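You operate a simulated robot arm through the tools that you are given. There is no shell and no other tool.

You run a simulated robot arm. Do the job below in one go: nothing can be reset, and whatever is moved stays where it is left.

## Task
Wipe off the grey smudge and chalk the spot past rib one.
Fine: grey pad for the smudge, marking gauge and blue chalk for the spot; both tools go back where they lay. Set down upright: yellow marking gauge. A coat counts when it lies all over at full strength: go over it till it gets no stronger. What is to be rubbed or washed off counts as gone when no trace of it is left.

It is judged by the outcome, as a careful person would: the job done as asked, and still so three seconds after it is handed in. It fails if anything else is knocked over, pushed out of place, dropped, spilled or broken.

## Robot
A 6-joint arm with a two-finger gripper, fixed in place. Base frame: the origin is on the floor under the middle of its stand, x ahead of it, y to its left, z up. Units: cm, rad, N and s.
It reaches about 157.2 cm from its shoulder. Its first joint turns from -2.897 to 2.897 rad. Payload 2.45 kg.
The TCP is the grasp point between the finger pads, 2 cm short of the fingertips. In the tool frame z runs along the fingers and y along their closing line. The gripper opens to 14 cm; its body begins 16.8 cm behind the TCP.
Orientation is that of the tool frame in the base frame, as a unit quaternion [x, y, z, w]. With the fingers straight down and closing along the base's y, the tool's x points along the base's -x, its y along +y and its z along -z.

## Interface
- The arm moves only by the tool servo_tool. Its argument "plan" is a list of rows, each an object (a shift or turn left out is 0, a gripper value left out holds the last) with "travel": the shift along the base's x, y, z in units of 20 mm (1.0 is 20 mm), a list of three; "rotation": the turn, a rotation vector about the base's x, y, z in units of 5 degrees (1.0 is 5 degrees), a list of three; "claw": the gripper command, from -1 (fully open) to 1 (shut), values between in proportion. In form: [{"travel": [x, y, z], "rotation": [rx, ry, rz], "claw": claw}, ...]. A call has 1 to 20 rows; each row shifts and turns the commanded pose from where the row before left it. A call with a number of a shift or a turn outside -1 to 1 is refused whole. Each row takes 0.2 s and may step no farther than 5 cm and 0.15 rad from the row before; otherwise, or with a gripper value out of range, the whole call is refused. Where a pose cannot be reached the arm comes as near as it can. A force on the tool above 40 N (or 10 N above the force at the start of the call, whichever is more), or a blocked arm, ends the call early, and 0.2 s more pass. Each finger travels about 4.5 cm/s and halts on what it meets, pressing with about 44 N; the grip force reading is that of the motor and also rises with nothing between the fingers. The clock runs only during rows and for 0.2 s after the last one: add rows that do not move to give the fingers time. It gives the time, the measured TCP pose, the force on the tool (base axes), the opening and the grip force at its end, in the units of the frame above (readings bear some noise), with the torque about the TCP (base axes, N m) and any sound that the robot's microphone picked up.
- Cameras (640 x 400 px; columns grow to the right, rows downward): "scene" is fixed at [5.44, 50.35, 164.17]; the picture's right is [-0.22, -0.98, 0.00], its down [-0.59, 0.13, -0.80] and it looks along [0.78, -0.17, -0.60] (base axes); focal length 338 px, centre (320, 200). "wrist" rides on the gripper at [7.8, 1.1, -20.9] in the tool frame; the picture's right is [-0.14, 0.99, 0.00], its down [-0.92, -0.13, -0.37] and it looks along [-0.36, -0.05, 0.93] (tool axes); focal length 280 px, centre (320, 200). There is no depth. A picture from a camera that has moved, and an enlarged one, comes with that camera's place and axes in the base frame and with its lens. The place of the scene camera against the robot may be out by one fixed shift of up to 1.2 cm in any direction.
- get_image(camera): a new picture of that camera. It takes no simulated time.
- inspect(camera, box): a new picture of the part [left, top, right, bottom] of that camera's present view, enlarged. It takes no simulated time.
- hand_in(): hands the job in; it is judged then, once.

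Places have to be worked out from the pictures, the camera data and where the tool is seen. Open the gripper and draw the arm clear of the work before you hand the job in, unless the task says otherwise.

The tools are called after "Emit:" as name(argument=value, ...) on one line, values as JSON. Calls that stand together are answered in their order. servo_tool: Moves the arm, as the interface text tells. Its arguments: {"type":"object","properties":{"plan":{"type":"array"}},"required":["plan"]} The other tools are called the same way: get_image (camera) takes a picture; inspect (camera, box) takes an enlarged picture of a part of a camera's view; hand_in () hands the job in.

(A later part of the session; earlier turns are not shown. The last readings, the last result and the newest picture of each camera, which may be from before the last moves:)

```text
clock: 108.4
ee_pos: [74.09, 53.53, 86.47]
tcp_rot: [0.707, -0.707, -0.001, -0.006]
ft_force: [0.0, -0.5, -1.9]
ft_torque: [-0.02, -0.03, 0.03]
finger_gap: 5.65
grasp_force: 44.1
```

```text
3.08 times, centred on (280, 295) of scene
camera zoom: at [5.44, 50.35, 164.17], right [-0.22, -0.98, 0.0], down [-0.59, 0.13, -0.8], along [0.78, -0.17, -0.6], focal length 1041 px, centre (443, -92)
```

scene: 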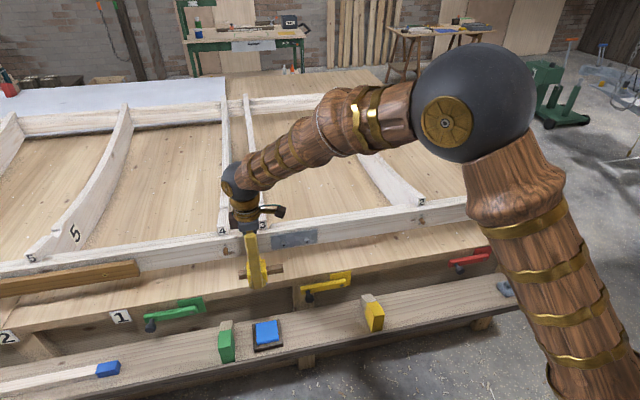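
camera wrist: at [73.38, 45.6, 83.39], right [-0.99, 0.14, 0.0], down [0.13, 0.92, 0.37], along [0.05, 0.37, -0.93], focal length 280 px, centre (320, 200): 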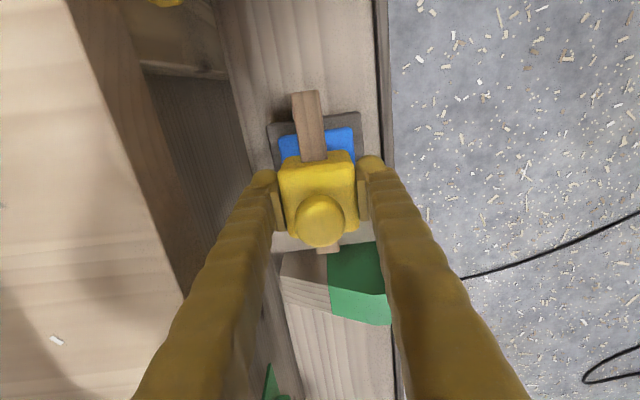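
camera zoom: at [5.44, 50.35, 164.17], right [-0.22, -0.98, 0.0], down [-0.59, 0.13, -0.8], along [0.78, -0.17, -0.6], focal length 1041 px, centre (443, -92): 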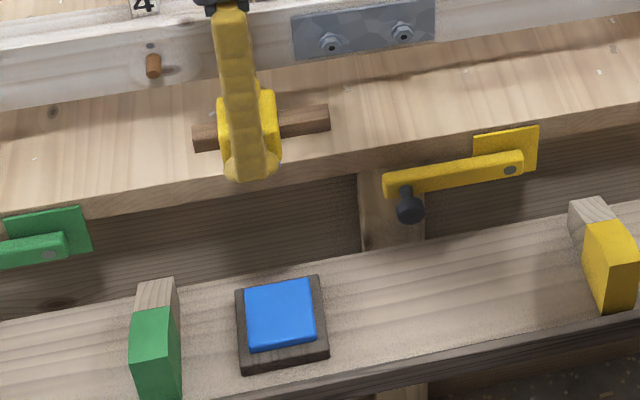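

I zoom on the gauge's lower edge to see whether the sole took the blue chalk.

Emit:
inspect(camera="scene", box=[236, 254, 284, 290])

Emit:
get_image(camera="wrist")

```text
11.11 times, centred on (260, 272) of scene
camera zoom: at [5.44, 50.35, 164.17], right [-0.22, -0.98, 0.0], down [-0.59, 0.13, -0.8], along [0.78, -0.17, -0.6], focal length 3760 px, centre (987, -600)
```

zoom: 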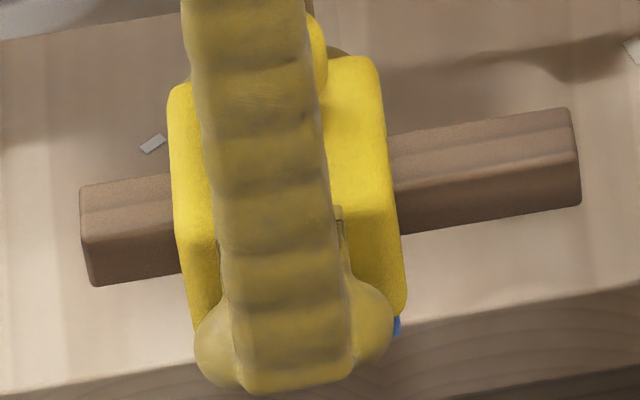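

```text
taken
camera wrist: at [73.16, 45.58, 107.25], right [-0.99, 0.14, -0.01], down [0.13, 0.92, 0.38], along [0.06, 0.37, -0.93], focal length 280 px, centre (320, 200)
```

wrist: 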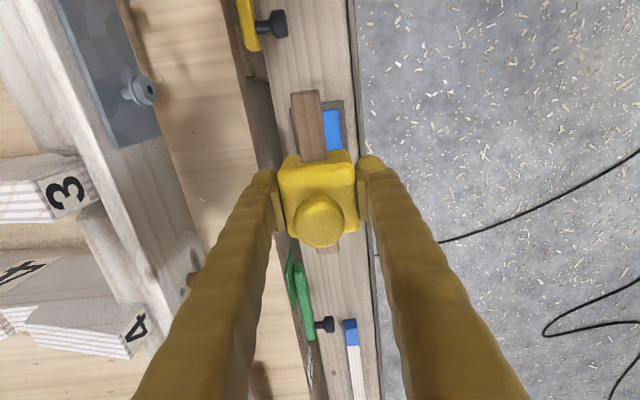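

A bit of blue shows under the sole, so it is loaded. I correct the slight 0.6° tilt, raise to z≈104 and travel back toward the spot at (91.9, -24.4).

Emit:
servo_tool(plan=[{"travel": [0, 0, 1], "rotation": [-0.08, 0.08, 0]}, {"travel": [0, -1, 1]}, {"travel": [0, -1, 1]}, {"travel": [0, -1, 1]}, {"travel": [0, -1, 1]}, {"travel": [0, -1, 1]}, {"travel": [0, -1, 1]}, {"travel": [0, -1, 1]}, {"travel": [0, -1, 1]}, {"travel": [0, -1, 0]}, {"travel": [0, -1, 0]}, {"travel": [0, -1, 0]}, {"travel": [0, -1, 0]}, {"travel": [0, -1, 0]}, {"travel": [0, -1, 0]}, {"travel": [0, -1, 0]}, {"travel": [0, -1, 0]}, {"travel": [0, -1, 0]}, {"travel": [0, -1, 0]}, {"travel": [0, -1, 0]}])

Emit:
servo_tool(plan=[{"travel": [0.44, -1, 0]}, {"travel": [0.44, -1, 0]}, {"travel": [0.44, -1, 0]}, {"travel": [0.44, -1, 0]}, {"travel": [0.44, -1, 0]}, {"travel": [0.44, -1, 0]}, {"travel": [0.44, -1, 0]}, {"travel": [0.44, -1, 0]}, {"travel": [0.44, -1, 0]}, {"travel": [0.44, -1, 0]}, {"travel": [0.44, -1, 0]}, {"travel": [0.44, -1, 0]}, {"travel": [0.44, -1, 0]}, {"travel": [0.44, -1, 0]}, {"travel": [0.44, -1, 0]}, {"travel": [0.44, -1, 0]}, {"travel": [0.44, -1, 0]}, {"travel": [0.44, -1, 0]}, {"travel": [0.44, -1, 0]}, {"travel": [0.44, -1, 0]}])

Emit:
get_image(camera="scene")

Emit:
get_image(camera="wrist")

```text
clock: 112.6
ee_pos: [74.23, 15.44, 104.55]
tcp_rot: [-0.707, 0.707, 0.001, 0.0]
ft_force: [-0.7, 0.0, -2.1]
ft_torque: [0.04, 0.02, 0.01]
finger_gap: 5.65
grasp_force: 44.0
```

```text
clock: 116.8
ee_pos: [92.04, -24.54, 104.58]
tcp_rot: [-0.707, 0.707, 0.0, 0.001]
ft_force: [0.1, 0.9, -0.9]
ft_torque: [0.0, -0.01, 0.02]
finger_gap: 5.65
grasp_force: 43.8
```

```text
taken
```

scene: 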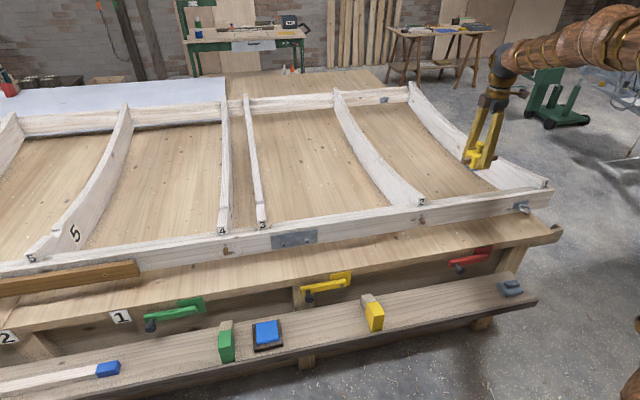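

```text
taken
camera wrist: at [91.17, -32.4, 125.48], right [-0.99, 0.14, 0.0], down [0.13, 0.92, 0.37], along [0.05, 0.37, -0.93], focal length 280 px, centre (320, 200)
```

wrist: 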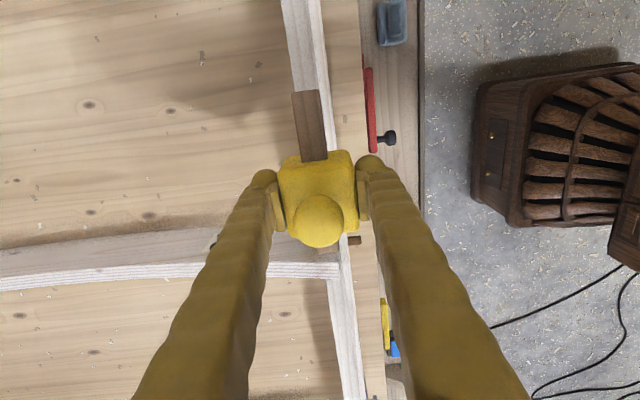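

Gauge is above the rail and centred. I descend to about 1.5 cm above expected contact (TCP ≈90.5).

Emit:
servo_tool(plan=[{"travel": [0, 0.05, -1]}, {"travel": [0, 0, -1]}, {"travel": [0, 0, -1]}, {"travel": [0, 0, -1]}, {"travel": [0, 0, -1]}, {"travel": [0, 0, -1]}, {"travel": [0, 0, -0.2]}, {"travel": [0, 0, 0]}])

Emit:
inspect(camera="scene", box=[422, 165, 502, 215])

Emit:
inspect(camera="wrist", box=[250, 80, 410, 220])

```text
clock: 118.6
ee_pos: [91.94, -24.44, 91.99]
tcp_rot: [-0.706, 0.708, 0.001, 0.0]
ft_force: [0.6, -0.1, -0.3]
ft_torque: [0.02, 0.0, 0.0]
finger_gap: 5.68
grasp_force: 43.9
```

```text
8.00 times, centred on (462, 190) of scene
camera zoom: at [5.44, 50.35, 164.17], right [-0.22, -0.98, 0.0], down [-0.59, 0.13, -0.8], along [0.78, -0.17, -0.6], focal length 2707 px, centre (-816, 280)
```

zoom: 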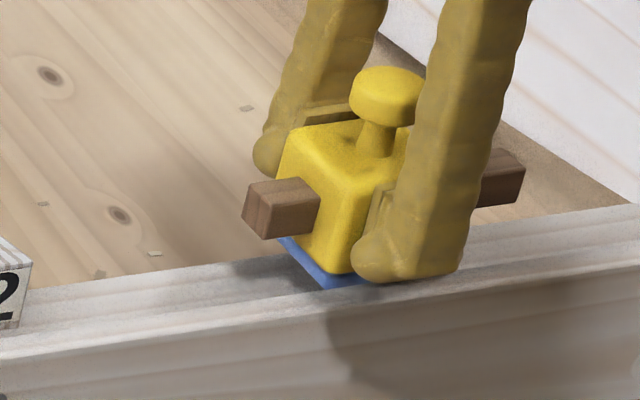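

```text
2.86 times, centred on (330, 150) of wrist
camera zoom: at [91.05, -32.37, 112.87], right [-0.99, 0.14, 0.0], down [0.13, 0.92, 0.37], along [0.05, 0.37, -0.93], focal length 801 px, centre (291, 343)
```

zoom: 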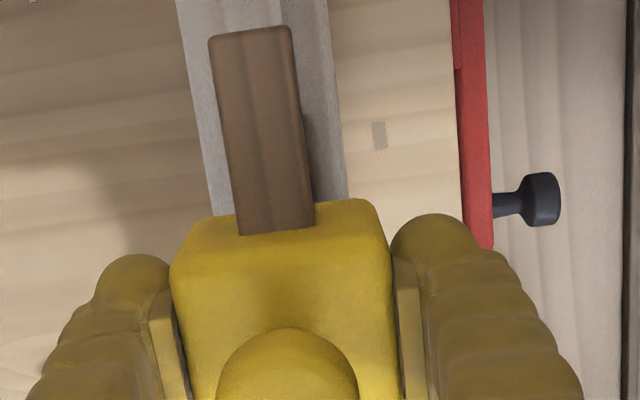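

The sole is visibly blue. The rail is centred under the block in x; the block sits ~0.5 cm to −y of the TCP, so I shift +0.7 cm in y and lower toward contact.

Emit:
servo_tool(plan=[{"travel": [0, 0.35, 0]}, {"travel": [0, 0, -0.2]}, {"travel": [0, 0, -0.2]}, {"travel": [0, 0, 0]}])

Emit:
servo_tool(plan=[{"travel": [0, 0, -0.1]}, {"travel": [0, 0, 0]}])

Emit:
servo_tool(plan=[{"travel": [0, 0, -0.05]}, {"travel": [0, 0, 0]}])

```text
clock: 119.6
ee_pos: [91.97, -23.7, 91.13]
tcp_rot: [0.707, -0.707, -0.001, 0.0]
ft_force: [0.3, -0.3, -1.0]
ft_torque: [0.01, 0.03, 0.02]
finger_gap: 5.67
grasp_force: 44.2
```

```text
clock: 120.2
ee_pos: [91.91, -23.53, 90.87]
tcp_rot: [0.708, -0.707, -0.001, 0.0]
ft_force: [-0.2, -0.1, -0.6]
ft_torque: [0.01, -0.03, 0.03]
finger_gap: 5.67
grasp_force: 44.2
```

```text
clock: 120.8
ee_pos: [91.96, -23.71, 90.75]
tcp_rot: [0.707, -0.707, -0.001, -0.001]
ft_force: [-0.6, 0.2, -1.3]
ft_torque: [0.01, -0.02, -0.03]
finger_gap: 5.66
grasp_force: 44.5
```

Still no contact at 90.75. I look at the alignment before touching.

Emit:
inspect(camera="scene", box=[422, 165, 502, 215])

Emit:
inspect(camera="wrist", box=[230, 100, 410, 260])

```text
8.00 times, centred on (462, 190) of scene
camera zoom: at [5.44, 50.35, 164.17], right [-0.22, -0.98, 0.0], down [-0.59, 0.13, -0.8], along [0.78, -0.17, -0.6], focal length 2707 px, centre (-816, 280)
```

zoom: 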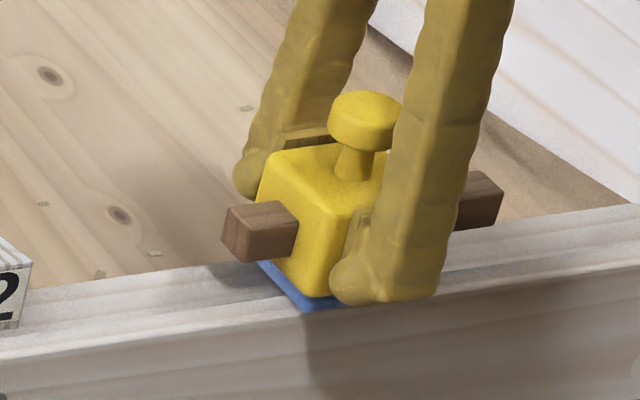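

```text
2.50 times, centred on (320, 180) of wrist
camera zoom: at [91.0, -31.59, 111.73], right [-0.99, 0.14, 0.0], down [0.13, 0.92, 0.37], along [0.05, 0.37, -0.93], focal length 701 px, centre (320, 250)
```

zoom: 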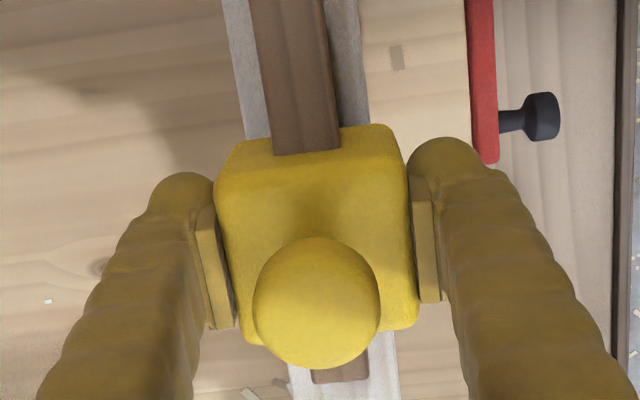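

Sole centre now lines up with the old smudge's position in the scene view. I lower in 1 mm steps to contact.

Emit:
servo_tool(plan=[{"travel": [0, 0, -0.05]}, {"travel": [0, 0, 0]}])

Emit:
servo_tool(plan=[{"travel": [0, 0, -0.05]}, {"travel": [0, 0, 0]}])

```text
clock: 121.4
ee_pos: [92.01, -23.72, 90.8]
tcp_rot: [-0.707, 0.707, 0.001, 0.001]
ft_force: [0.3, 0.1, -1.0]
ft_torque: [0.01, -0.01, -0.03]
finger_gap: 5.68
grasp_force: 43.8
```

```text
clock: 122.0
ee_pos: [91.85, -23.71, 90.76]
tcp_rot: [0.708, -0.706, -0.001, -0.001]
ft_force: [0.2, 0.2, -1.7]
ft_torque: [0.02, 0.01, -0.01]
finger_gap: 5.65
grasp_force: 43.6
```

Emit:
servo_tool(plan=[{"travel": [0, 0, -0.05]}, {"travel": [0, 0, 0]}])

Emit:
servo_tool(plan=[{"travel": [0, 0, -0.05]}, {"travel": [0, 0, 0]}])

Emit:
servo_tool(plan=[{"travel": [0, 0, -0.05]}, {"travel": [0, 0, 0]}])

```text
clock: 122.6
ee_pos: [91.9, -23.66, 90.7]
tcp_rot: [-0.707, 0.707, 0.001, 0.001]
ft_force: [1.0, 1.7, 9.4]
ft_torque: [0.29, -0.24, 0.07]
finger_gap: 5.66
grasp_force: 44.7
```

```text
clock: 123.2
ee_pos: [91.81, -23.85, 90.72]
tcp_rot: [-0.707, 0.707, -0.001, 0.0]
ft_force: [0.4, 1.4, 25.5]
ft_torque: [0.4, -0.61, -0.13]
finger_gap: 5.67
grasp_force: 43.6
```

```text
clock: 123.6
ee_pos: [91.79, -23.78, 90.68]
tcp_rot: [0.707, -0.707, 0.001, -0.001]
ft_force: [-0.2, 1.4, 5.6]
ft_torque: [0.19, -0.12, 0.06]
finger_gap: 5.68
grasp_force: 43.6
stopped in row 2: the force on the tool passed its limit at 41 N (the readings are from after the stop); the commanded pose is now the measured one
```

In contact with ~6 N. I rub gently ±1.3 cm along the rail.

Emit:
servo_tool(plan=[{"travel": [0, 0.15, 0]}, {"travel": [0, 0.15, 0]}, {"travel": [0, 0.15, 0]}, {"travel": [0, 0.15, 0]}, {"travel": [0, -0.15, 0]}, {"travel": [0, -0.15, 0]}, {"travel": [0, -0.15, 0]}, {"travel": [0, -0.15, 0]}, {"travel": [0, -0.15, 0]}, {"travel": [0, -0.15, 0]}, {"travel": [0, -0.15, 0]}, {"travel": [0, -0.15, 0]}, {"travel": [0, 0.15, 0]}, {"travel": [0, 0.15, 0]}, {"travel": [0, 0.15, 0]}, {"travel": [0, 0.15, 0]}, {"travel": [0, 0, 0]}])

Emit:
inspect(camera="scene", box=[422, 165, 502, 215])

```text
clock: 127.2
ee_pos: [91.92, -23.8, 90.59]
tcp_rot: [0.707, -0.707, 0.001, 0.0]
ft_force: [1.3, -7.7, 16.1]
ft_torque: [-0.15, -0.02, 0.01]
finger_gap: 5.68
grasp_force: 44.2
```

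```text
8.00 times, centred on (462, 190) of scene
camera zoom: at [5.44, 50.35, 164.17], right [-0.22, -0.98, 0.0], down [-0.59, 0.13, -0.8], along [0.78, -0.17, -0.6], focal length 2707 px, centre (-816, 280)
```

zoom: 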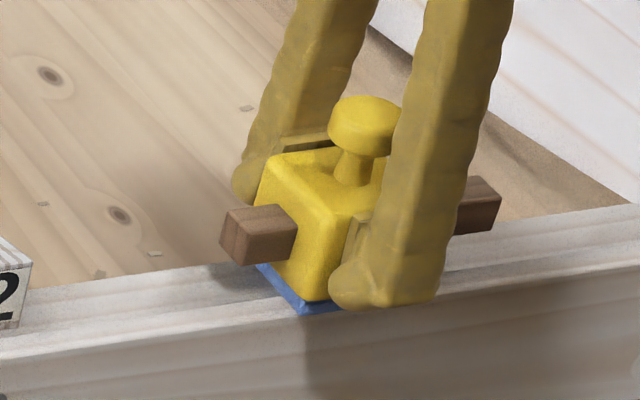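

I lift the gauge a little and move aside toward −x to see what mark was left.

Emit:
servo_tool(plan=[{"travel": [0, 0, 0.3]}, {"travel": [0, 0, 1]}, {"travel": [0, 0, 1]}, {"travel": [0, 0, 1]}, {"travel": [0, 0, 1]}, {"travel": [0, 0, 1]}, {"travel": [0, 0, 1]}, {"travel": [0, 0, 1]}, {"travel": [0, 0, 1]}, {"travel": [0, 0, 0]}])

Emit:
inspect(camera="scene", box=[422, 145, 502, 215])

Emit:
inspect(camera="scene", box=[442, 188, 482, 213])

```text
clock: 129.4
ee_pos: [91.82, -23.72, 107.13]
tcp_rot: [0.708, -0.707, 0.0, 0.0]
ft_force: [-0.5, -0.1, -1.9]
ft_torque: [0.0, 0.04, 0.02]
finger_gap: 5.69
grasp_force: 43.6
```

```text
5.71 times, centred on (462, 180) of scene
camera zoom: at [5.44, 50.35, 164.17], right [-0.22, -0.98, 0.0], down [-0.59, 0.13, -0.8], along [0.78, -0.17, -0.6], focal length 1934 px, centre (-491, 314)
```

zoom: 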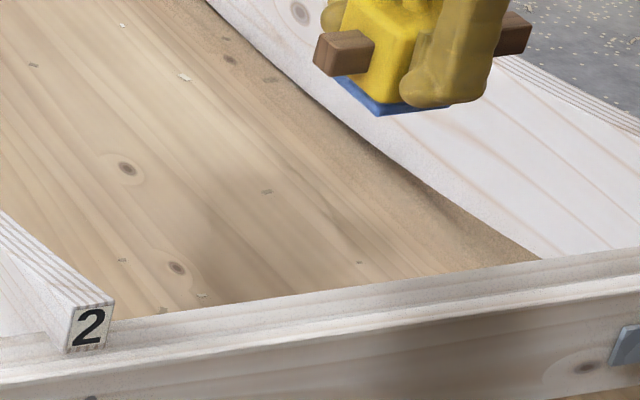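

```text
16.00 times, centred on (462, 200) of scene
camera zoom: at [5.44, 50.35, 164.17], right [-0.22, -0.98, 0.0], down [-0.59, 0.13, -0.8], along [0.78, -0.17, -0.6], focal length 5414 px, centre (-1952, 192)
```

zoom: 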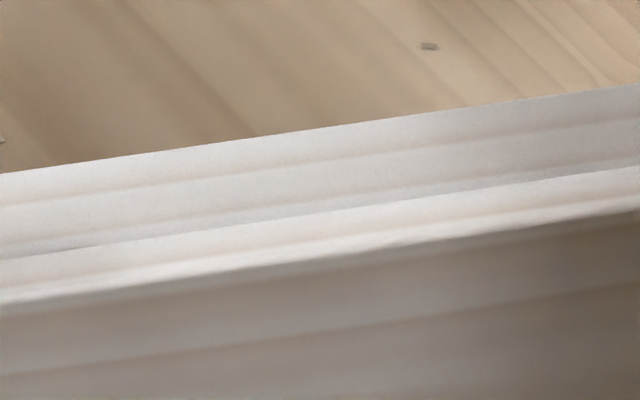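

No chalk took on the rail here, so this is probably not the spot or the contact wasn't enough. I look closely along the whole rail bay between ribs 1 and 2 for any faint marking.

Emit:
inspect(camera="scene", box=[414, 190, 454, 215])

Emit:
inspect(camera="scene", box=[474, 180, 514, 205])

Emit:
inspect(camera="scene", box=[506, 172, 554, 202])

Emit:
inspect(camera="scene", box=[500, 190, 564, 250])

Emit:
inspect(camera="scene", box=[430, 195, 510, 245])

```text
16.00 times, centred on (434, 202) of scene
camera zoom: at [5.44, 50.35, 164.17], right [-0.22, -0.98, 0.0], down [-0.59, 0.13, -0.8], along [0.78, -0.17, -0.6], focal length 5414 px, centre (-1504, 160)
```

zoom: 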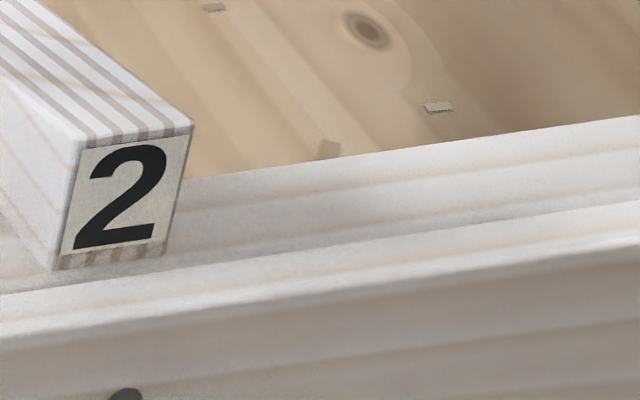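

```text
16.00 times, centred on (494, 192) of scene
camera zoom: at [5.44, 50.35, 164.17], right [-0.22, -0.98, 0.0], down [-0.59, 0.13, -0.8], along [0.78, -0.17, -0.6], focal length 5414 px, centre (-2464, 320)
```

zoom: 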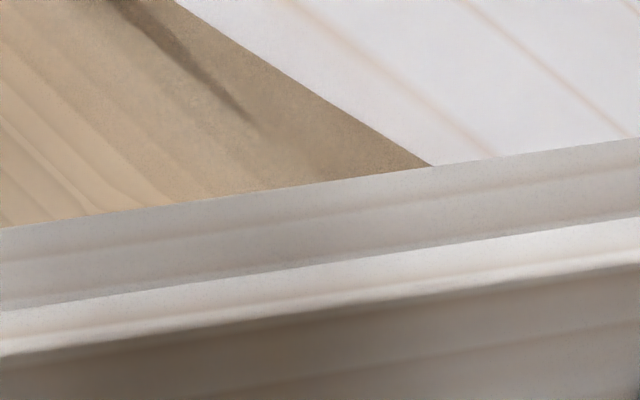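

```text
13.33 times, centred on (530, 187) of scene
camera zoom: at [5.44, 50.35, 164.17], right [-0.22, -0.98, 0.0], down [-0.59, 0.13, -0.8], along [0.78, -0.17, -0.6], focal length 4511 px, centre (-2480, 373)
```

zoom: 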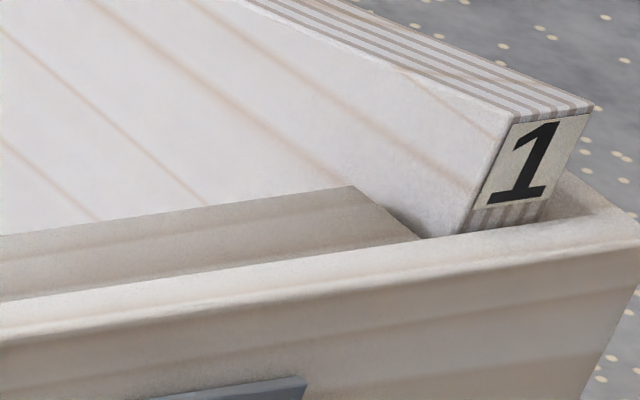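

```text
6.67 times, centred on (532, 220) of scene
camera zoom: at [5.44, 50.35, 164.17], right [-0.22, -0.98, 0.0], down [-0.59, 0.13, -0.8], along [0.78, -0.17, -0.6], focal length 2256 px, centre (-1093, 67)
```

zoom: 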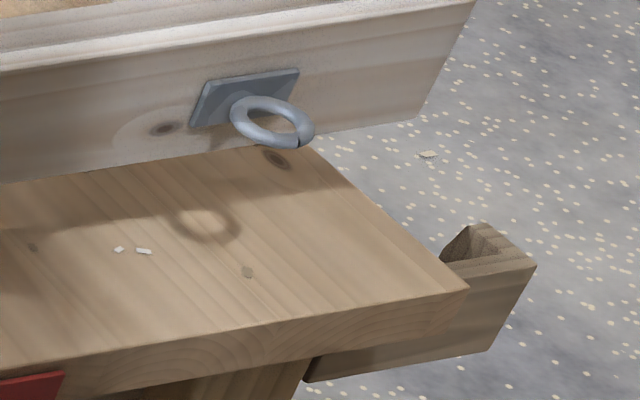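

```text
8.00 times, centred on (470, 220) of scene
camera zoom: at [5.44, 50.35, 164.17], right [-0.22, -0.98, 0.0], down [-0.59, 0.13, -0.8], along [0.78, -0.17, -0.6], focal length 2707 px, centre (-880, 40)
```

zoom: 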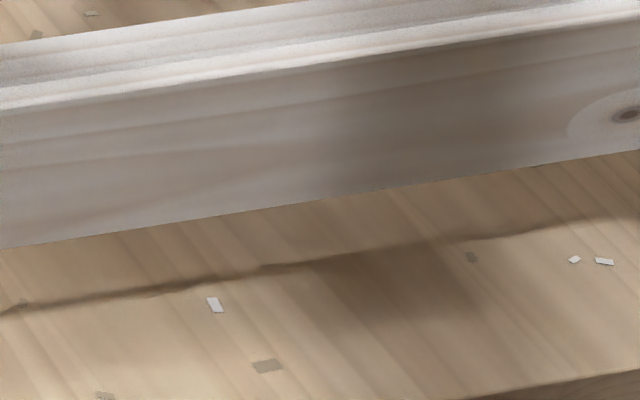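

I check the rubbed place with the wrist camera too, by moving the gauge 13 cm to +y so the place comes into view beyond it.

Emit:
servo_tool(plan=[{"travel": [0, 1, 0]}, {"travel": [0, 1, 0]}, {"travel": [0, 1, 0]}, {"travel": [0, 1, 0]}, {"travel": [0, 1, 0]}, {"travel": [0, 1, 0]}, {"travel": [0, 1, 0]}, {"travel": [0, 0, 0]}])

Emit:
get_image(camera="wrist")

Emit:
inspect(camera="wrist", box=[230, 0, 390, 100])

```text
clock: 131.2
ee_pos: [91.81, -9.71, 107.07]
tcp_rot: [0.708, -0.707, -0.001, -0.001]
ft_force: [0.4, 0.7, -2.0]
ft_torque: [0.01, 0.02, 0.04]
finger_gap: 5.72
grasp_force: 44.1
```

```text
taken
camera wrist: at [90.9, -17.54, 127.94], right [-0.99, 0.14, 0.0], down [0.13, 0.92, 0.37], along [0.05, 0.37, -0.93], focal length 280 px, centre (320, 200)
```

wrist: 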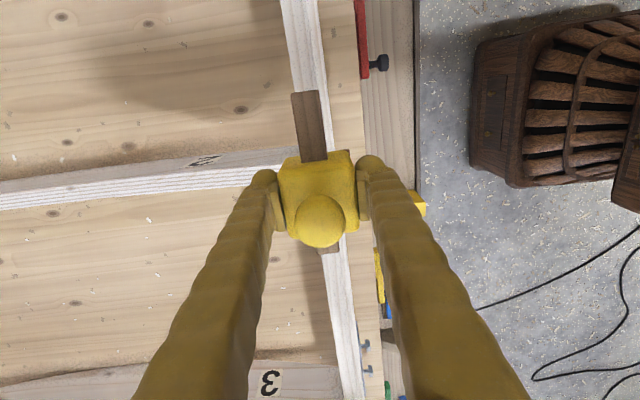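

```text
4.00 times, centred on (310, 50) of wrist
camera zoom: at [90.9, -17.54, 127.94], right [-0.99, 0.14, 0.0], down [0.13, 0.92, 0.37], along [0.05, 0.37, -0.93], focal length 1122 px, centre (360, 800)
```

zoom: 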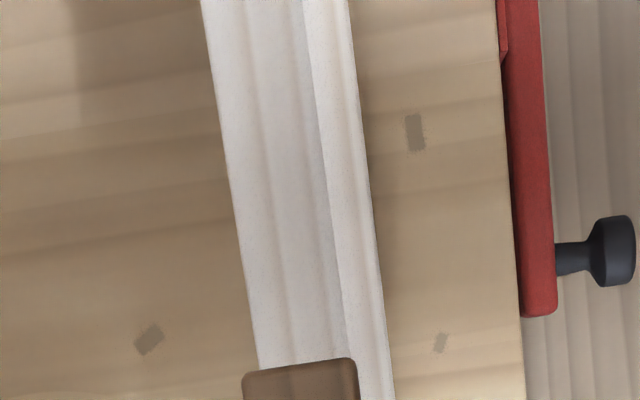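

No blue is visible there. Before concluding it's the wrong place, I test with firmer pressure at the same place, as light contact may not transfer chalk.

Emit:
servo_tool(plan=[{"travel": [0.03, -1, 0]}, {"travel": [0, -1, 0]}, {"travel": [0, -1, 0]}, {"travel": [0, -1, 0]}, {"travel": [0, -1, 0]}, {"travel": [0, -1, 0]}, {"travel": [0, -1, 0]}, {"travel": [0, 0, -1]}, {"travel": [0, 0, -1]}, {"travel": [0, 0, -1]}, {"travel": [0, 0, -1]}, {"travel": [0, 0, -1]}, {"travel": [0, 0, -1]}, {"travel": [0, 0, -1]}, {"travel": [0, 0, -0.5]}, {"travel": [0, 0, -0.3]}, {"travel": [0, 0, 0]}])

Emit:
servo_tool(plan=[{"travel": [0, 0, -0.1]}, {"travel": [0, 0, 0]}])

```text
clock: 134.8
ee_pos: [91.99, -23.87, 91.34]
tcp_rot: [-0.707, 0.708, 0.0, 0.001]
ft_force: [0.2, 1.1, -0.8]
ft_torque: [-0.01, -0.02, 0.01]
finger_gap: 5.71
grasp_force: 43.9
```

```text
clock: 135.4
ee_pos: [92.01, -23.86, 91.26]
tcp_rot: [0.707, -0.707, -0.001, 0.0]
ft_force: [-0.7, -0.5, -1.0]
ft_torque: [-0.01, 0.02, 0.0]
finger_gap: 5.7
grasp_force: 43.9
```

Emit:
servo_tool(plan=[{"travel": [0, 0, -0.1]}, {"travel": [0, 0, -0.05]}, {"travel": [0, 0, 0]}])

Emit:
servo_tool(plan=[{"travel": [0, 0, -0.05]}, {"travel": [0, 0, -0.05]}, {"travel": [0, 0, 0]}])

Emit:
servo_tool(plan=[{"travel": [0, 0, -0.05]}, {"travel": [0, 0, 0]}])

```text
clock: 136.2
ee_pos: [91.85, -23.85, 91.08]
tcp_rot: [-0.707, 0.707, 0.001, 0.001]
ft_force: [0.0, -0.6, -1.7]
ft_torque: [0.01, 0.02, 0.04]
finger_gap: 5.69
grasp_force: 43.9
```

```text
clock: 137.0
ee_pos: [91.91, -23.84, 90.9]
tcp_rot: [-0.707, 0.707, 0.001, 0.0]
ft_force: [0.0, -0.5, -0.4]
ft_torque: [-0.01, 0.01, -0.01]
finger_gap: 5.68
grasp_force: 43.7
```

```text
clock: 137.6
ee_pos: [91.94, -23.84, 90.77]
tcp_rot: [-0.707, 0.707, 0.001, 0.001]
ft_force: [-0.2, -0.2, -1.1]
ft_torque: [0.01, 0.02, 0.01]
finger_gap: 5.71
grasp_force: 43.8
```

Emit:
servo_tool(plan=[{"travel": [0, 0, -0.05]}, {"travel": [0, 0, 0]}])

Emit:
servo_tool(plan=[{"travel": [0, 0, -0.05]}, {"travel": [0, 0, 0]}])

Emit:
servo_tool(plan=[{"travel": [0, 0, -0.04]}, {"travel": [0, 0, 0]}])

```text
clock: 138.2
ee_pos: [91.99, -23.81, 90.72]
tcp_rot: [-0.707, 0.707, 0.0, 0.001]
ft_force: [0.3, -0.9, -1.3]
ft_torque: [0.0, 0.05, -0.01]
finger_gap: 5.7
grasp_force: 43.8
```

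```text
clock: 138.8
ee_pos: [92.01, -23.79, 90.5]
tcp_rot: [-0.707, 0.707, -0.001, 0.0]
ft_force: [-0.4, -0.1, 2.6]
ft_torque: [0.04, 0.06, 0.0]
finger_gap: 5.69
grasp_force: 44.0
```

```text
clock: 139.4
ee_pos: [91.89, -23.81, 90.63]
tcp_rot: [-0.707, 0.708, -0.001, 0.0]
ft_force: [3.5, 0.1, 8.2]
ft_torque: [0.05, -0.03, 0.0]
finger_gap: 5.69
grasp_force: 44.3
```

Contact reached at ~8 N. I press to ~20 N and make several strokes.

Emit:
servo_tool(plan=[{"travel": [0, 0, -0.04]}, {"travel": [0, 0, 0]}])

Emit:
servo_tool(plan=[{"travel": [0, 0.2, 0]}, {"travel": [0, 0.2, 0]}, {"travel": [0, 0.2, 0]}, {"travel": [0, -0.2, 0]}, {"travel": [0, -0.2, 0]}, {"travel": [0, -0.2, 0]}, {"travel": [0, -0.2, 0]}, {"travel": [0, -0.2, 0]}, {"travel": [0, -0.2, 0]}, {"travel": [0, 0.2, 0]}, {"travel": [0, 0.2, 0]}, {"travel": [0, 0.2, 0]}, {"travel": [0, 0.2, 0]}, {"travel": [0, 0.2, 0]}, {"travel": [0, 0.2, 0]}, {"travel": [0, -0.2, 0]}, {"travel": [0, -0.2, 0]}, {"travel": [0, -0.2, 0]}])

Emit:
inspect(camera="scene", box=[422, 165, 502, 215])

```text
clock: 140.0
ee_pos: [91.83, -23.75, 90.57]
tcp_rot: [0.708, -0.706, 0.002, -0.001]
ft_force: [0.8, 3.3, 35.6]
ft_torque: [0.1, 0.27, 0.01]
finger_gap: 5.72
grasp_force: 44.1
```

```text
clock: 141.1
ee_pos: [92.04, -22.68, 90.52]
tcp_rot: [-0.707, 0.707, 0.0, 0.001]
ft_force: [-0.7, -0.8, 3.0]
ft_torque: [-0.15, 0.06, -0.01]
finger_gap: 5.71
grasp_force: 44.8
stopped in row 5: the force on the tool passed its limit at 47 N (the readings are from after the stop); the commanded pose is now the measured one
```

```text
8.00 times, centred on (462, 190) of scene
camera zoom: at [5.44, 50.35, 164.17], right [-0.22, -0.98, 0.0], down [-0.59, 0.13, -0.8], along [0.78, -0.17, -0.6], focal length 2707 px, centre (-816, 280)
```

zoom: 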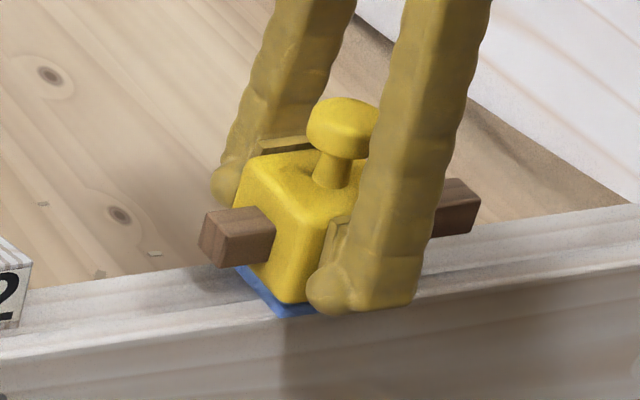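

Still no mark even at 35 N, so the chalk does not take here — the spot must be elsewhere along past rib 1. I lift and survey the rest of the rail top toward rib 1 with the wrist camera.

Emit:
servo_tool(plan=[{"travel": [0, 0, 0.3]}, {"travel": [0, 0, 1]}, {"travel": [0, 0, 1]}, {"travel": [0, 0, 1]}, {"travel": [0, 0, 1]}, {"travel": [0, 0, 1]}, {"travel": [0, 0, 1]}, {"travel": [0, 0, 1]}, {"travel": [0, 0, 1]}, {"travel": [0, 0, 0]}])

Emit:
get_image(camera="wrist")

Emit:
inspect(camera="wrist", box=[230, 0, 390, 100])

Emit:
inspect(camera="scene", box=[434, 180, 498, 220])

```text
clock: 143.2
ee_pos: [91.99, -22.72, 107.27]
tcp_rot: [0.708, -0.707, 0.0, -0.001]
ft_force: [0.0, -0.7, -0.9]
ft_torque: [0.04, -0.03, 0.01]
finger_gap: 5.72
grasp_force: 44.0
```

```text
taken
camera wrist: at [91.04, -30.67, 128.08], right [-0.99, 0.14, 0.0], down [0.13, 0.92, 0.37], along [0.05, 0.37, -0.93], focal length 280 px, centre (320, 200)
```

wrist: 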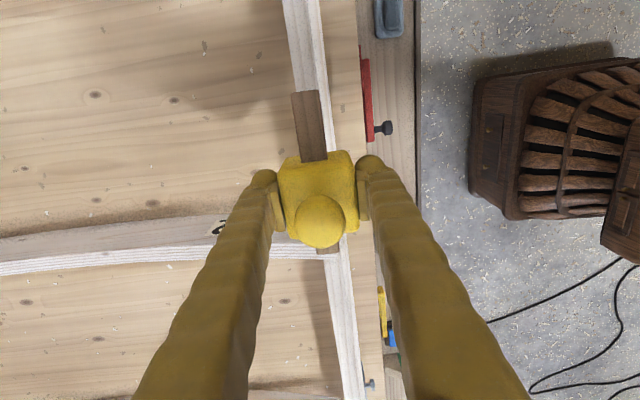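

```text
4.00 times, centred on (310, 50) of wrist
camera zoom: at [91.04, -30.67, 128.08], right [-0.99, 0.14, 0.0], down [0.13, 0.92, 0.37], along [0.05, 0.37, -0.93], focal length 1122 px, centre (360, 800)
```

zoom: 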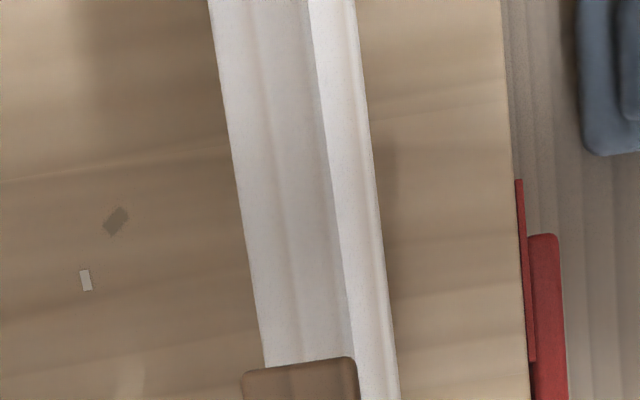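

```text
10.00 times, centred on (466, 200) of scene
camera zoom: at [5.44, 50.35, 164.17], right [-0.22, -0.98, 0.0], down [-0.59, 0.13, -0.8], along [0.78, -0.17, -0.6], focal length 3384 px, centre (-1140, 200)
```

zoom: 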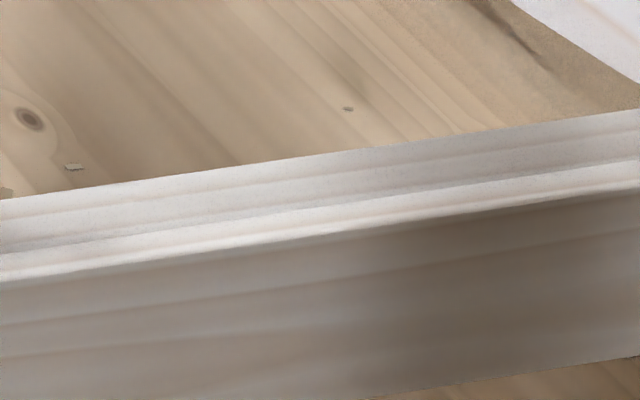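

Nothing visible on the rail top. "Past rib one" could mean the outer side beyond rib 1, hidden from the scene camera, so I go there with the wrist camera to look.

Emit:
servo_tool(plan=[{"travel": [-0.2, -1, 0]}, {"travel": [-0.2, -1, 0]}, {"travel": [-0.2, -1, 0]}, {"travel": [-0.2, -1, 0]}, {"travel": [-0.2, -1, 0]}, {"travel": [-0.2, -1, 0]}, {"travel": [-0.2, -1, 0]}, {"travel": [-0.2, -1, 0]}, {"travel": [-0.2, -1, 0]}, {"travel": [-0.2, -1, 0]}, {"travel": [-0.2, -1, 0]}, {"travel": [-0.2, -1, 0]}, {"travel": [-0.2, -1, 0]}, {"travel": [-0.2, -1, 0]}, {"travel": [-0.2, -1, 0]}, {"travel": [-0.2, -1, 0]}, {"travel": [-0.2, -1, 0]}, {"travel": [0, 0, 0]}])

Emit:
get_image(camera="wrist")

Emit:
get_image(camera="scene")

```text
clock: 147.1
ee_pos: [84.96, -56.55, 106.97]
tcp_rot: [-0.707, 0.708, 0.0, 0.001]
ft_force: [1.0, -0.9, -1.2]
ft_torque: [-0.01, 0.01, 0.03]
finger_gap: 5.68
grasp_force: 44.3
```

```text
taken
camera wrist: at [84.05, -64.48, 127.96], right [-0.99, 0.14, 0.0], down [0.13, 0.92, 0.37], along [0.05, 0.37, -0.93], focal length 280 px, centre (320, 200)
```

wrist: 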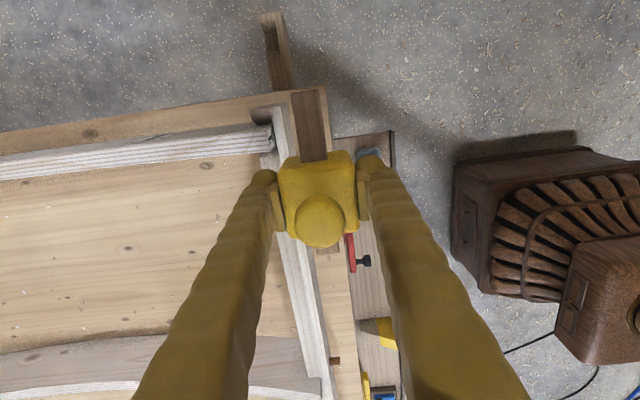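

```text
taken
```

scene: 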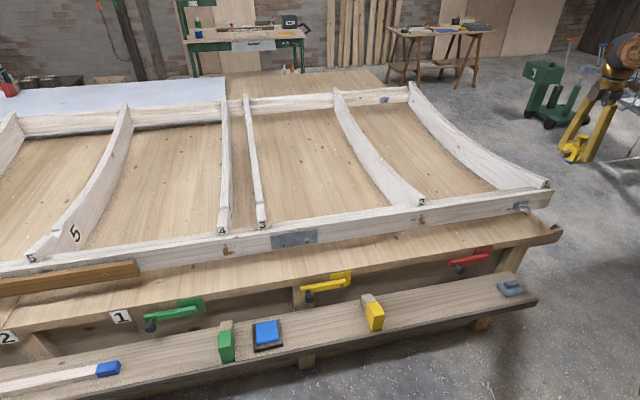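

Emit:
inspect(camera="wrist", box=[200, 70, 328, 150])

Emit:
inspect(camera="wrist", box=[0, 80, 220, 210])

Emit:
inspect(camera="wrist", box=[240, 90, 320, 260])

Emit:
inspect(camera="scene", box=[472, 165, 568, 225])

```text
5.00 times, centred on (264, 110) of wrist
camera zoom: at [84.05, -64.48, 127.96], right [-0.99, 0.14, 0.0], down [0.13, 0.92, 0.37], along [0.05, 0.37, -0.93], focal length 1402 px, centre (600, 650)
```

zoom: 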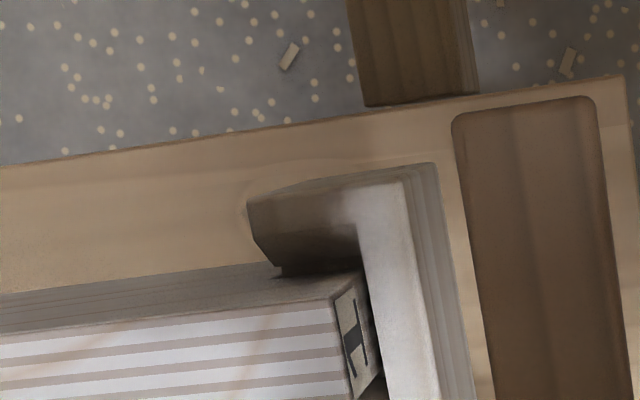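

```text
2.91 times, centred on (110, 145) of wrist
camera zoom: at [84.05, -64.48, 127.96], right [-0.99, 0.14, 0.0], down [0.13, 0.92, 0.37], along [0.05, 0.37, -0.93], focal length 816 px, centre (931, 360)
```

zoom: 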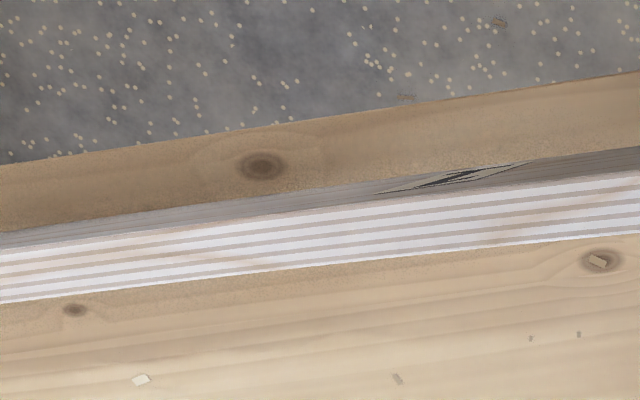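

```text
2.35 times, centred on (280, 175) of wrist
camera zoom: at [84.05, -64.48, 127.96], right [-0.99, 0.14, 0.0], down [0.13, 0.92, 0.37], along [0.05, 0.37, -0.93], focal length 660 px, centre (414, 259)
```

zoom: 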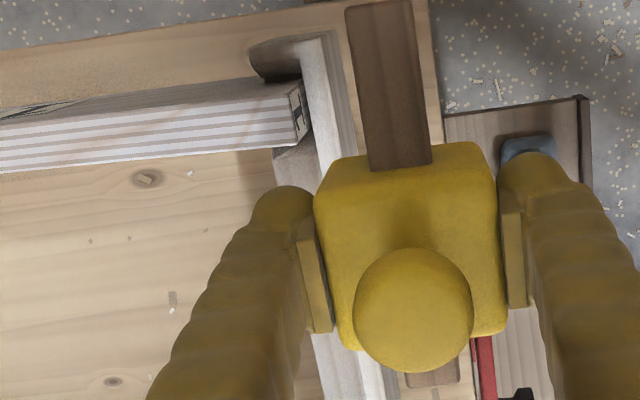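

```text
6.67 times, centred on (520, 195) of scene
camera zoom: at [5.44, 50.35, 164.17], right [-0.22, -0.98, 0.0], down [-0.59, 0.13, -0.8], along [0.78, -0.17, -0.6], focal length 2256 px, centre (-1013, 233)
```

zoom: 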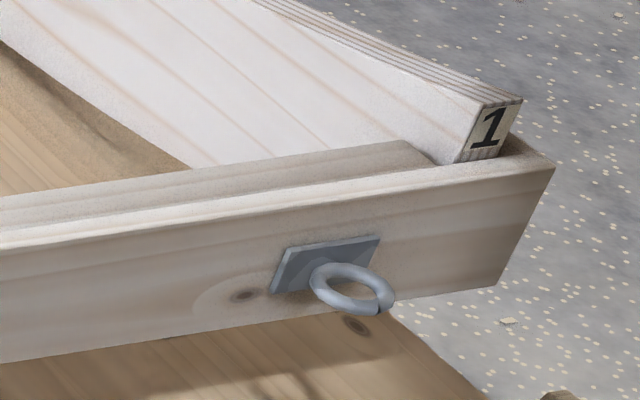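

No marked spot on the outer side either. The bay past rib 1 runs from y≈-57 to -9 on the rail top; I'll feel for it by lightly drawing the chalked gauge along the rail top toward rib 1 and watching where blue takes.

Emit:
servo_tool(plan=[{"travel": [0.25, 1, 0]}, {"travel": [0.25, 1, 0]}, {"travel": [0.25, 1, 0]}, {"travel": [0.25, 1, 0]}, {"travel": [0.25, 1, 0]}, {"travel": [0.25, 1, 0]}, {"travel": [0.25, 1, 0]}, {"travel": [0.25, 1, 0]}, {"travel": [0.25, 1, 0]}, {"travel": [0.25, 1, 0]}, {"travel": [0.25, 1, 0]}, {"travel": [0.25, 1, 0]}, {"travel": [0.25, 1, 0]}, {"travel": [0.25, 1, 0]}, {"travel": [0, 0, -1]}, {"travel": [0, 0, -1]}, {"travel": [0, 0, -1]}, {"travel": [0, 0, -1]}, {"travel": [0, 0, -1]}, {"travel": [0, 0, -1]}])

Emit:
servo_tool(plan=[{"travel": [0, 0, -1]}, {"travel": [0, 0, -0.4]}, {"travel": [0, 0, -0.2]}, {"travel": [0, 0, 0]}])

```text
clock: 151.2
ee_pos: [92.3, -28.87, 95.27]
tcp_rot: [0.707, -0.707, 0.001, -0.003]
ft_force: [1.0, -0.5, -1.3]
ft_torque: [0.0, -0.01, 0.0]
finger_gap: 5.66
grasp_force: 44.0
```

```text
clock: 152.2
ee_pos: [92.12, -28.74, 91.78]
tcp_rot: [0.707, -0.707, 0.0, -0.001]
ft_force: [0.0, -0.1, -1.3]
ft_torque: [0.01, 0.01, 0.0]
finger_gap: 5.72
grasp_force: 43.6
```

Emit:
servo_tool(plan=[{"travel": [-0.08, 0, -0.2]}, {"travel": [0, 0, -0.2]}, {"travel": [0, 0, 0]}])

Emit:
servo_tool(plan=[{"travel": [0, 0, -0.05]}, {"travel": [0, 0, -0.05]}, {"travel": [0, 0, 0]}])

Emit:
servo_tool(plan=[{"travel": [0, 0, -0.05]}, {"travel": [0, 0, 0]}])

```text
clock: 153.1
ee_pos: [91.88, -28.71, 91.1]
tcp_rot: [0.707, -0.707, 0.0, -0.001]
ft_force: [-0.5, 0.0, -0.8]
ft_torque: [0.0, 0.0, -0.03]
finger_gap: 5.69
grasp_force: 44.2
```

```text
clock: 153.8
ee_pos: [91.97, -28.82, 90.7]
tcp_rot: [0.707, -0.707, 0.0, -0.001]
ft_force: [-0.2, 0.3, -0.9]
ft_torque: [-0.02, -0.02, 0.02]
finger_gap: 5.72
grasp_force: 43.8
```

```text
clock: 154.4
ee_pos: [91.84, -28.66, 90.72]
tcp_rot: [-0.707, 0.707, 0.0, 0.001]
ft_force: [0.6, 0.0, -2.2]
ft_torque: [0.01, 0.01, -0.03]
finger_gap: 5.68
grasp_force: 44.2
```

Emit:
servo_tool(plan=[{"travel": [0, 0, -0.05]}, {"travel": [0, 0, 0]}])

Emit:
servo_tool(plan=[{"travel": [0, 0, -0.05]}, {"travel": [0, 0, 0]}])

```text
clock: 155.1
ee_pos: [92.05, -28.68, 90.7]
tcp_rot: [0.707, -0.707, 0.001, -0.002]
ft_force: [-0.1, -0.6, -1.9]
ft_torque: [0.04, -0.01, 0.0]
finger_gap: 5.72
grasp_force: 44.3
```

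```text
clock: 155.7
ee_pos: [92.1, -28.75, 90.42]
tcp_rot: [-0.707, 0.707, 0.0, 0.001]
ft_force: [0.1, -0.5, 0.7]
ft_torque: [-0.02, 0.01, 0.0]
finger_gap: 5.7
grasp_force: 44.0
```

Just touching. I press 1 mm more and draw slowly toward rib 1.

Emit:
servo_tool(plan=[{"travel": [0, 0, -0.05]}, {"travel": [0, -0.3, 0]}, {"travel": [0, -0.3, 0]}, {"travel": [0, -0.3, 0]}, {"travel": [0, -0.3, 0]}, {"travel": [0, -0.3, 0]}, {"travel": [0, -0.3, 0]}, {"travel": [0, -0.3, 0]}, {"travel": [0, -0.3, 0]}, {"travel": [0, -0.3, 0]}, {"travel": [0, -0.3, 0]}, {"travel": [0, 0, 0]}])

Emit:
inspect(camera="scene", box=[440, 160, 536, 220])

```text
clock: 158.2
ee_pos: [91.99, -34.66, 90.51]
tcp_rot: [-0.707, 0.707, 0.0, 0.002]
ft_force: [-1.2, 3.3, 7.1]
ft_torque: [-0.1, -0.01, 0.01]
finger_gap: 5.69
grasp_force: 43.9
```

```text
6.67 times, centred on (488, 190) of scene
camera zoom: at [5.44, 50.35, 164.17], right [-0.22, -0.98, 0.0], down [-0.59, 0.13, -0.8], along [0.78, -0.17, -0.6], focal length 2256 px, centre (-800, 267)
```

zoom: 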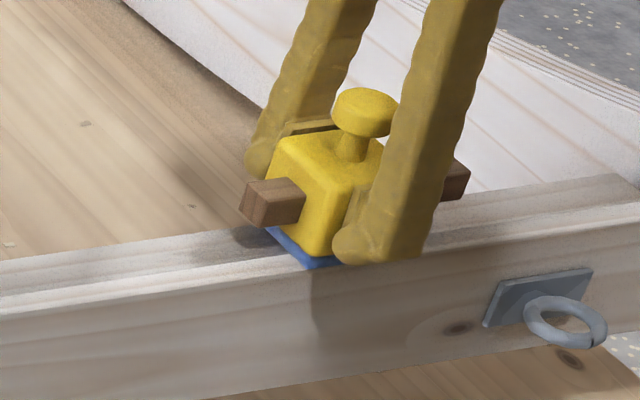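

No mark so far behind the gauge. I continue drawing toward rib 1, down to y≈-45.

Emit:
servo_tool(plan=[{"travel": [0, -0.3, 0]}, {"travel": [0, -0.3, 0]}, {"travel": [0, -0.3, 0]}, {"travel": [0, -0.3, 0]}, {"travel": [0, -0.3, 0]}, {"travel": [0, -0.3, 0]}, {"travel": [0, -0.3, 0]}, {"travel": [0, -0.3, 0]}, {"travel": [0, -0.3, 0]}, {"travel": [0, -0.3, 0]}, {"travel": [0, -0.3, 0]}, {"travel": [0, -0.3, 0]}, {"travel": [0, -0.3, 0]}, {"travel": [0, -0.3, 0]}, {"travel": [0, -0.3, 0]}, {"travel": [0, -0.3, 0]}, {"travel": [0, 0, 0]}])

Emit:
inspect(camera="scene", box=[460, 150, 556, 210])

```text
clock: 161.8
ee_pos: [91.9, -44.23, 90.43]
tcp_rot: [-0.706, 0.708, -0.001, 0.002]
ft_force: [0.1, 4.0, 9.2]
ft_torque: [-0.01, 0.04, -0.05]
finger_gap: 5.7
grasp_force: 44.1
```

```text
6.67 times, centred on (508, 180) of scene
camera zoom: at [5.44, 50.35, 164.17], right [-0.22, -0.98, 0.0], down [-0.59, 0.13, -0.8], along [0.78, -0.17, -0.6], focal length 2256 px, centre (-933, 333)
```

zoom: 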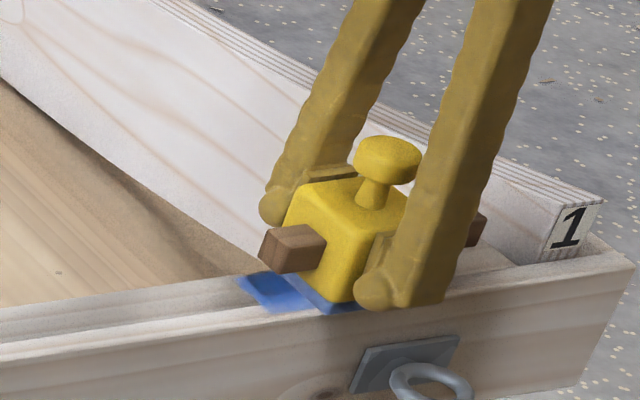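

Blue takes here — the spot begins just left of the gauge's present position, close past rib 1. I lift to see the extent of the mark.

Emit:
servo_tool(plan=[{"travel": [0, 0, 0.3]}, {"travel": [0, 0, 1]}, {"travel": [0, 0, 1]}, {"travel": [0, 0, 1]}, {"travel": [0, 0, 1]}, {"travel": [0, 0, 1]}, {"travel": [0, 0, 1]}, {"travel": [0, 0, 1]}, {"travel": [0, 0, 1]}, {"travel": [0, 0, 0]}])

Emit:
inspect(camera="scene", box=[470, 165, 550, 215])

Emit:
inspect(camera="scene", box=[488, 178, 528, 203])

```text
clock: 164.1
ee_pos: [92.12, -44.06, 107.12]
tcp_rot: [0.707, -0.707, 0.0, -0.001]
ft_force: [0.3, 0.5, -0.7]
ft_torque: [-0.01, 0.0, 0.01]
finger_gap: 5.71
grasp_force: 44.0
```

```text
8.00 times, centred on (510, 190) of scene
camera zoom: at [5.44, 50.35, 164.17], right [-0.22, -0.98, 0.0], down [-0.59, 0.13, -0.8], along [0.78, -0.17, -0.6], focal length 2707 px, centre (-1200, 280)
```

zoom: 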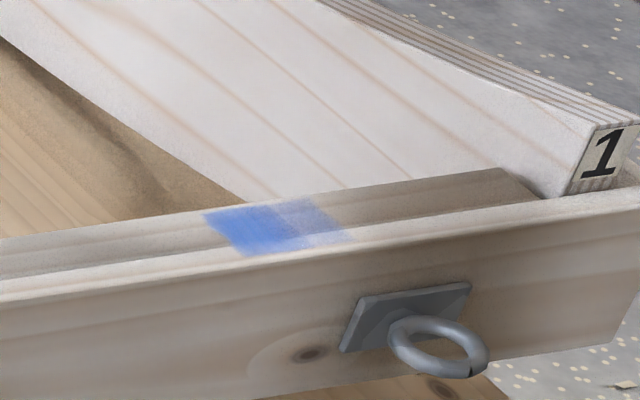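

```text
16.00 times, centred on (508, 190) of scene
camera zoom: at [5.44, 50.35, 164.17], right [-0.22, -0.98, 0.0], down [-0.59, 0.13, -0.8], along [0.78, -0.17, -0.6], focal length 5414 px, centre (-2688, 352)
```

zoom: 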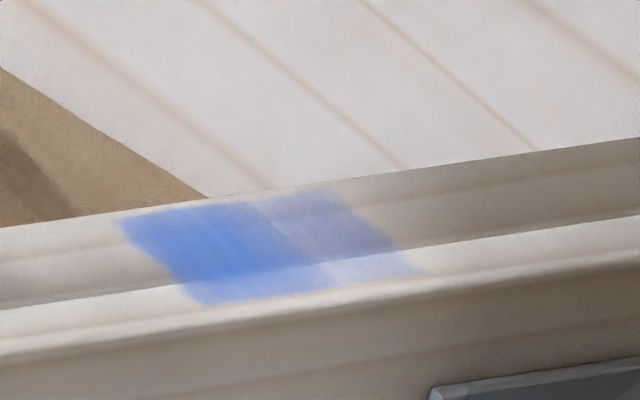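

The spot is a ~6×3.5 cm patch on the rail top, y≈-40.1 to -46, just past rib 1; the left part is stronger. I return the gauge centred on it (TCP y≈-42.6) and rub repeatedly.

Emit:
servo_tool(plan=[{"travel": [-0.07, 0.7, 0]}, {"travel": [0, 0, -1]}, {"travel": [0, 0, -1]}, {"travel": [0, 0, -1]}, {"travel": [0, 0, -1]}, {"travel": [0, 0, -1]}, {"travel": [0, 0, -1]}, {"travel": [0, 0, -1]}, {"travel": [0, 0, -0.6]}, {"travel": [0, 0, -0.3]}, {"travel": [0, 0, 0]}])

Emit:
servo_tool(plan=[{"travel": [0, 0, -0.05]}, {"travel": [0, 0, -0.05]}, {"travel": [0, 0, 0]}])

Emit:
servo_tool(plan=[{"travel": [0, 0, -0.05]}, {"travel": [0, 0, 0]}])

```text
clock: 166.4
ee_pos: [91.92, -42.83, 91.2]
tcp_rot: [-0.707, 0.707, 0.0, 0.002]
ft_force: [0.4, 0.2, -1.2]
ft_torque: [0.02, 0.03, -0.02]
finger_gap: 5.71
grasp_force: 43.7
```

```text
clock: 167.2
ee_pos: [91.8, -42.84, 90.98]
tcp_rot: [0.707, -0.707, 0.0, -0.002]
ft_force: [1.2, 0.5, -1.4]
ft_torque: [0.03, -0.01, 0.01]
finger_gap: 5.67
grasp_force: 43.6
```

```text
clock: 167.8
ee_pos: [91.8, -42.8, 90.98]
tcp_rot: [-0.707, 0.707, 0.0, 0.002]
ft_force: [0.7, 0.6, -1.7]
ft_torque: [0.03, -0.01, 0.02]
finger_gap: 5.71
grasp_force: 44.0
```

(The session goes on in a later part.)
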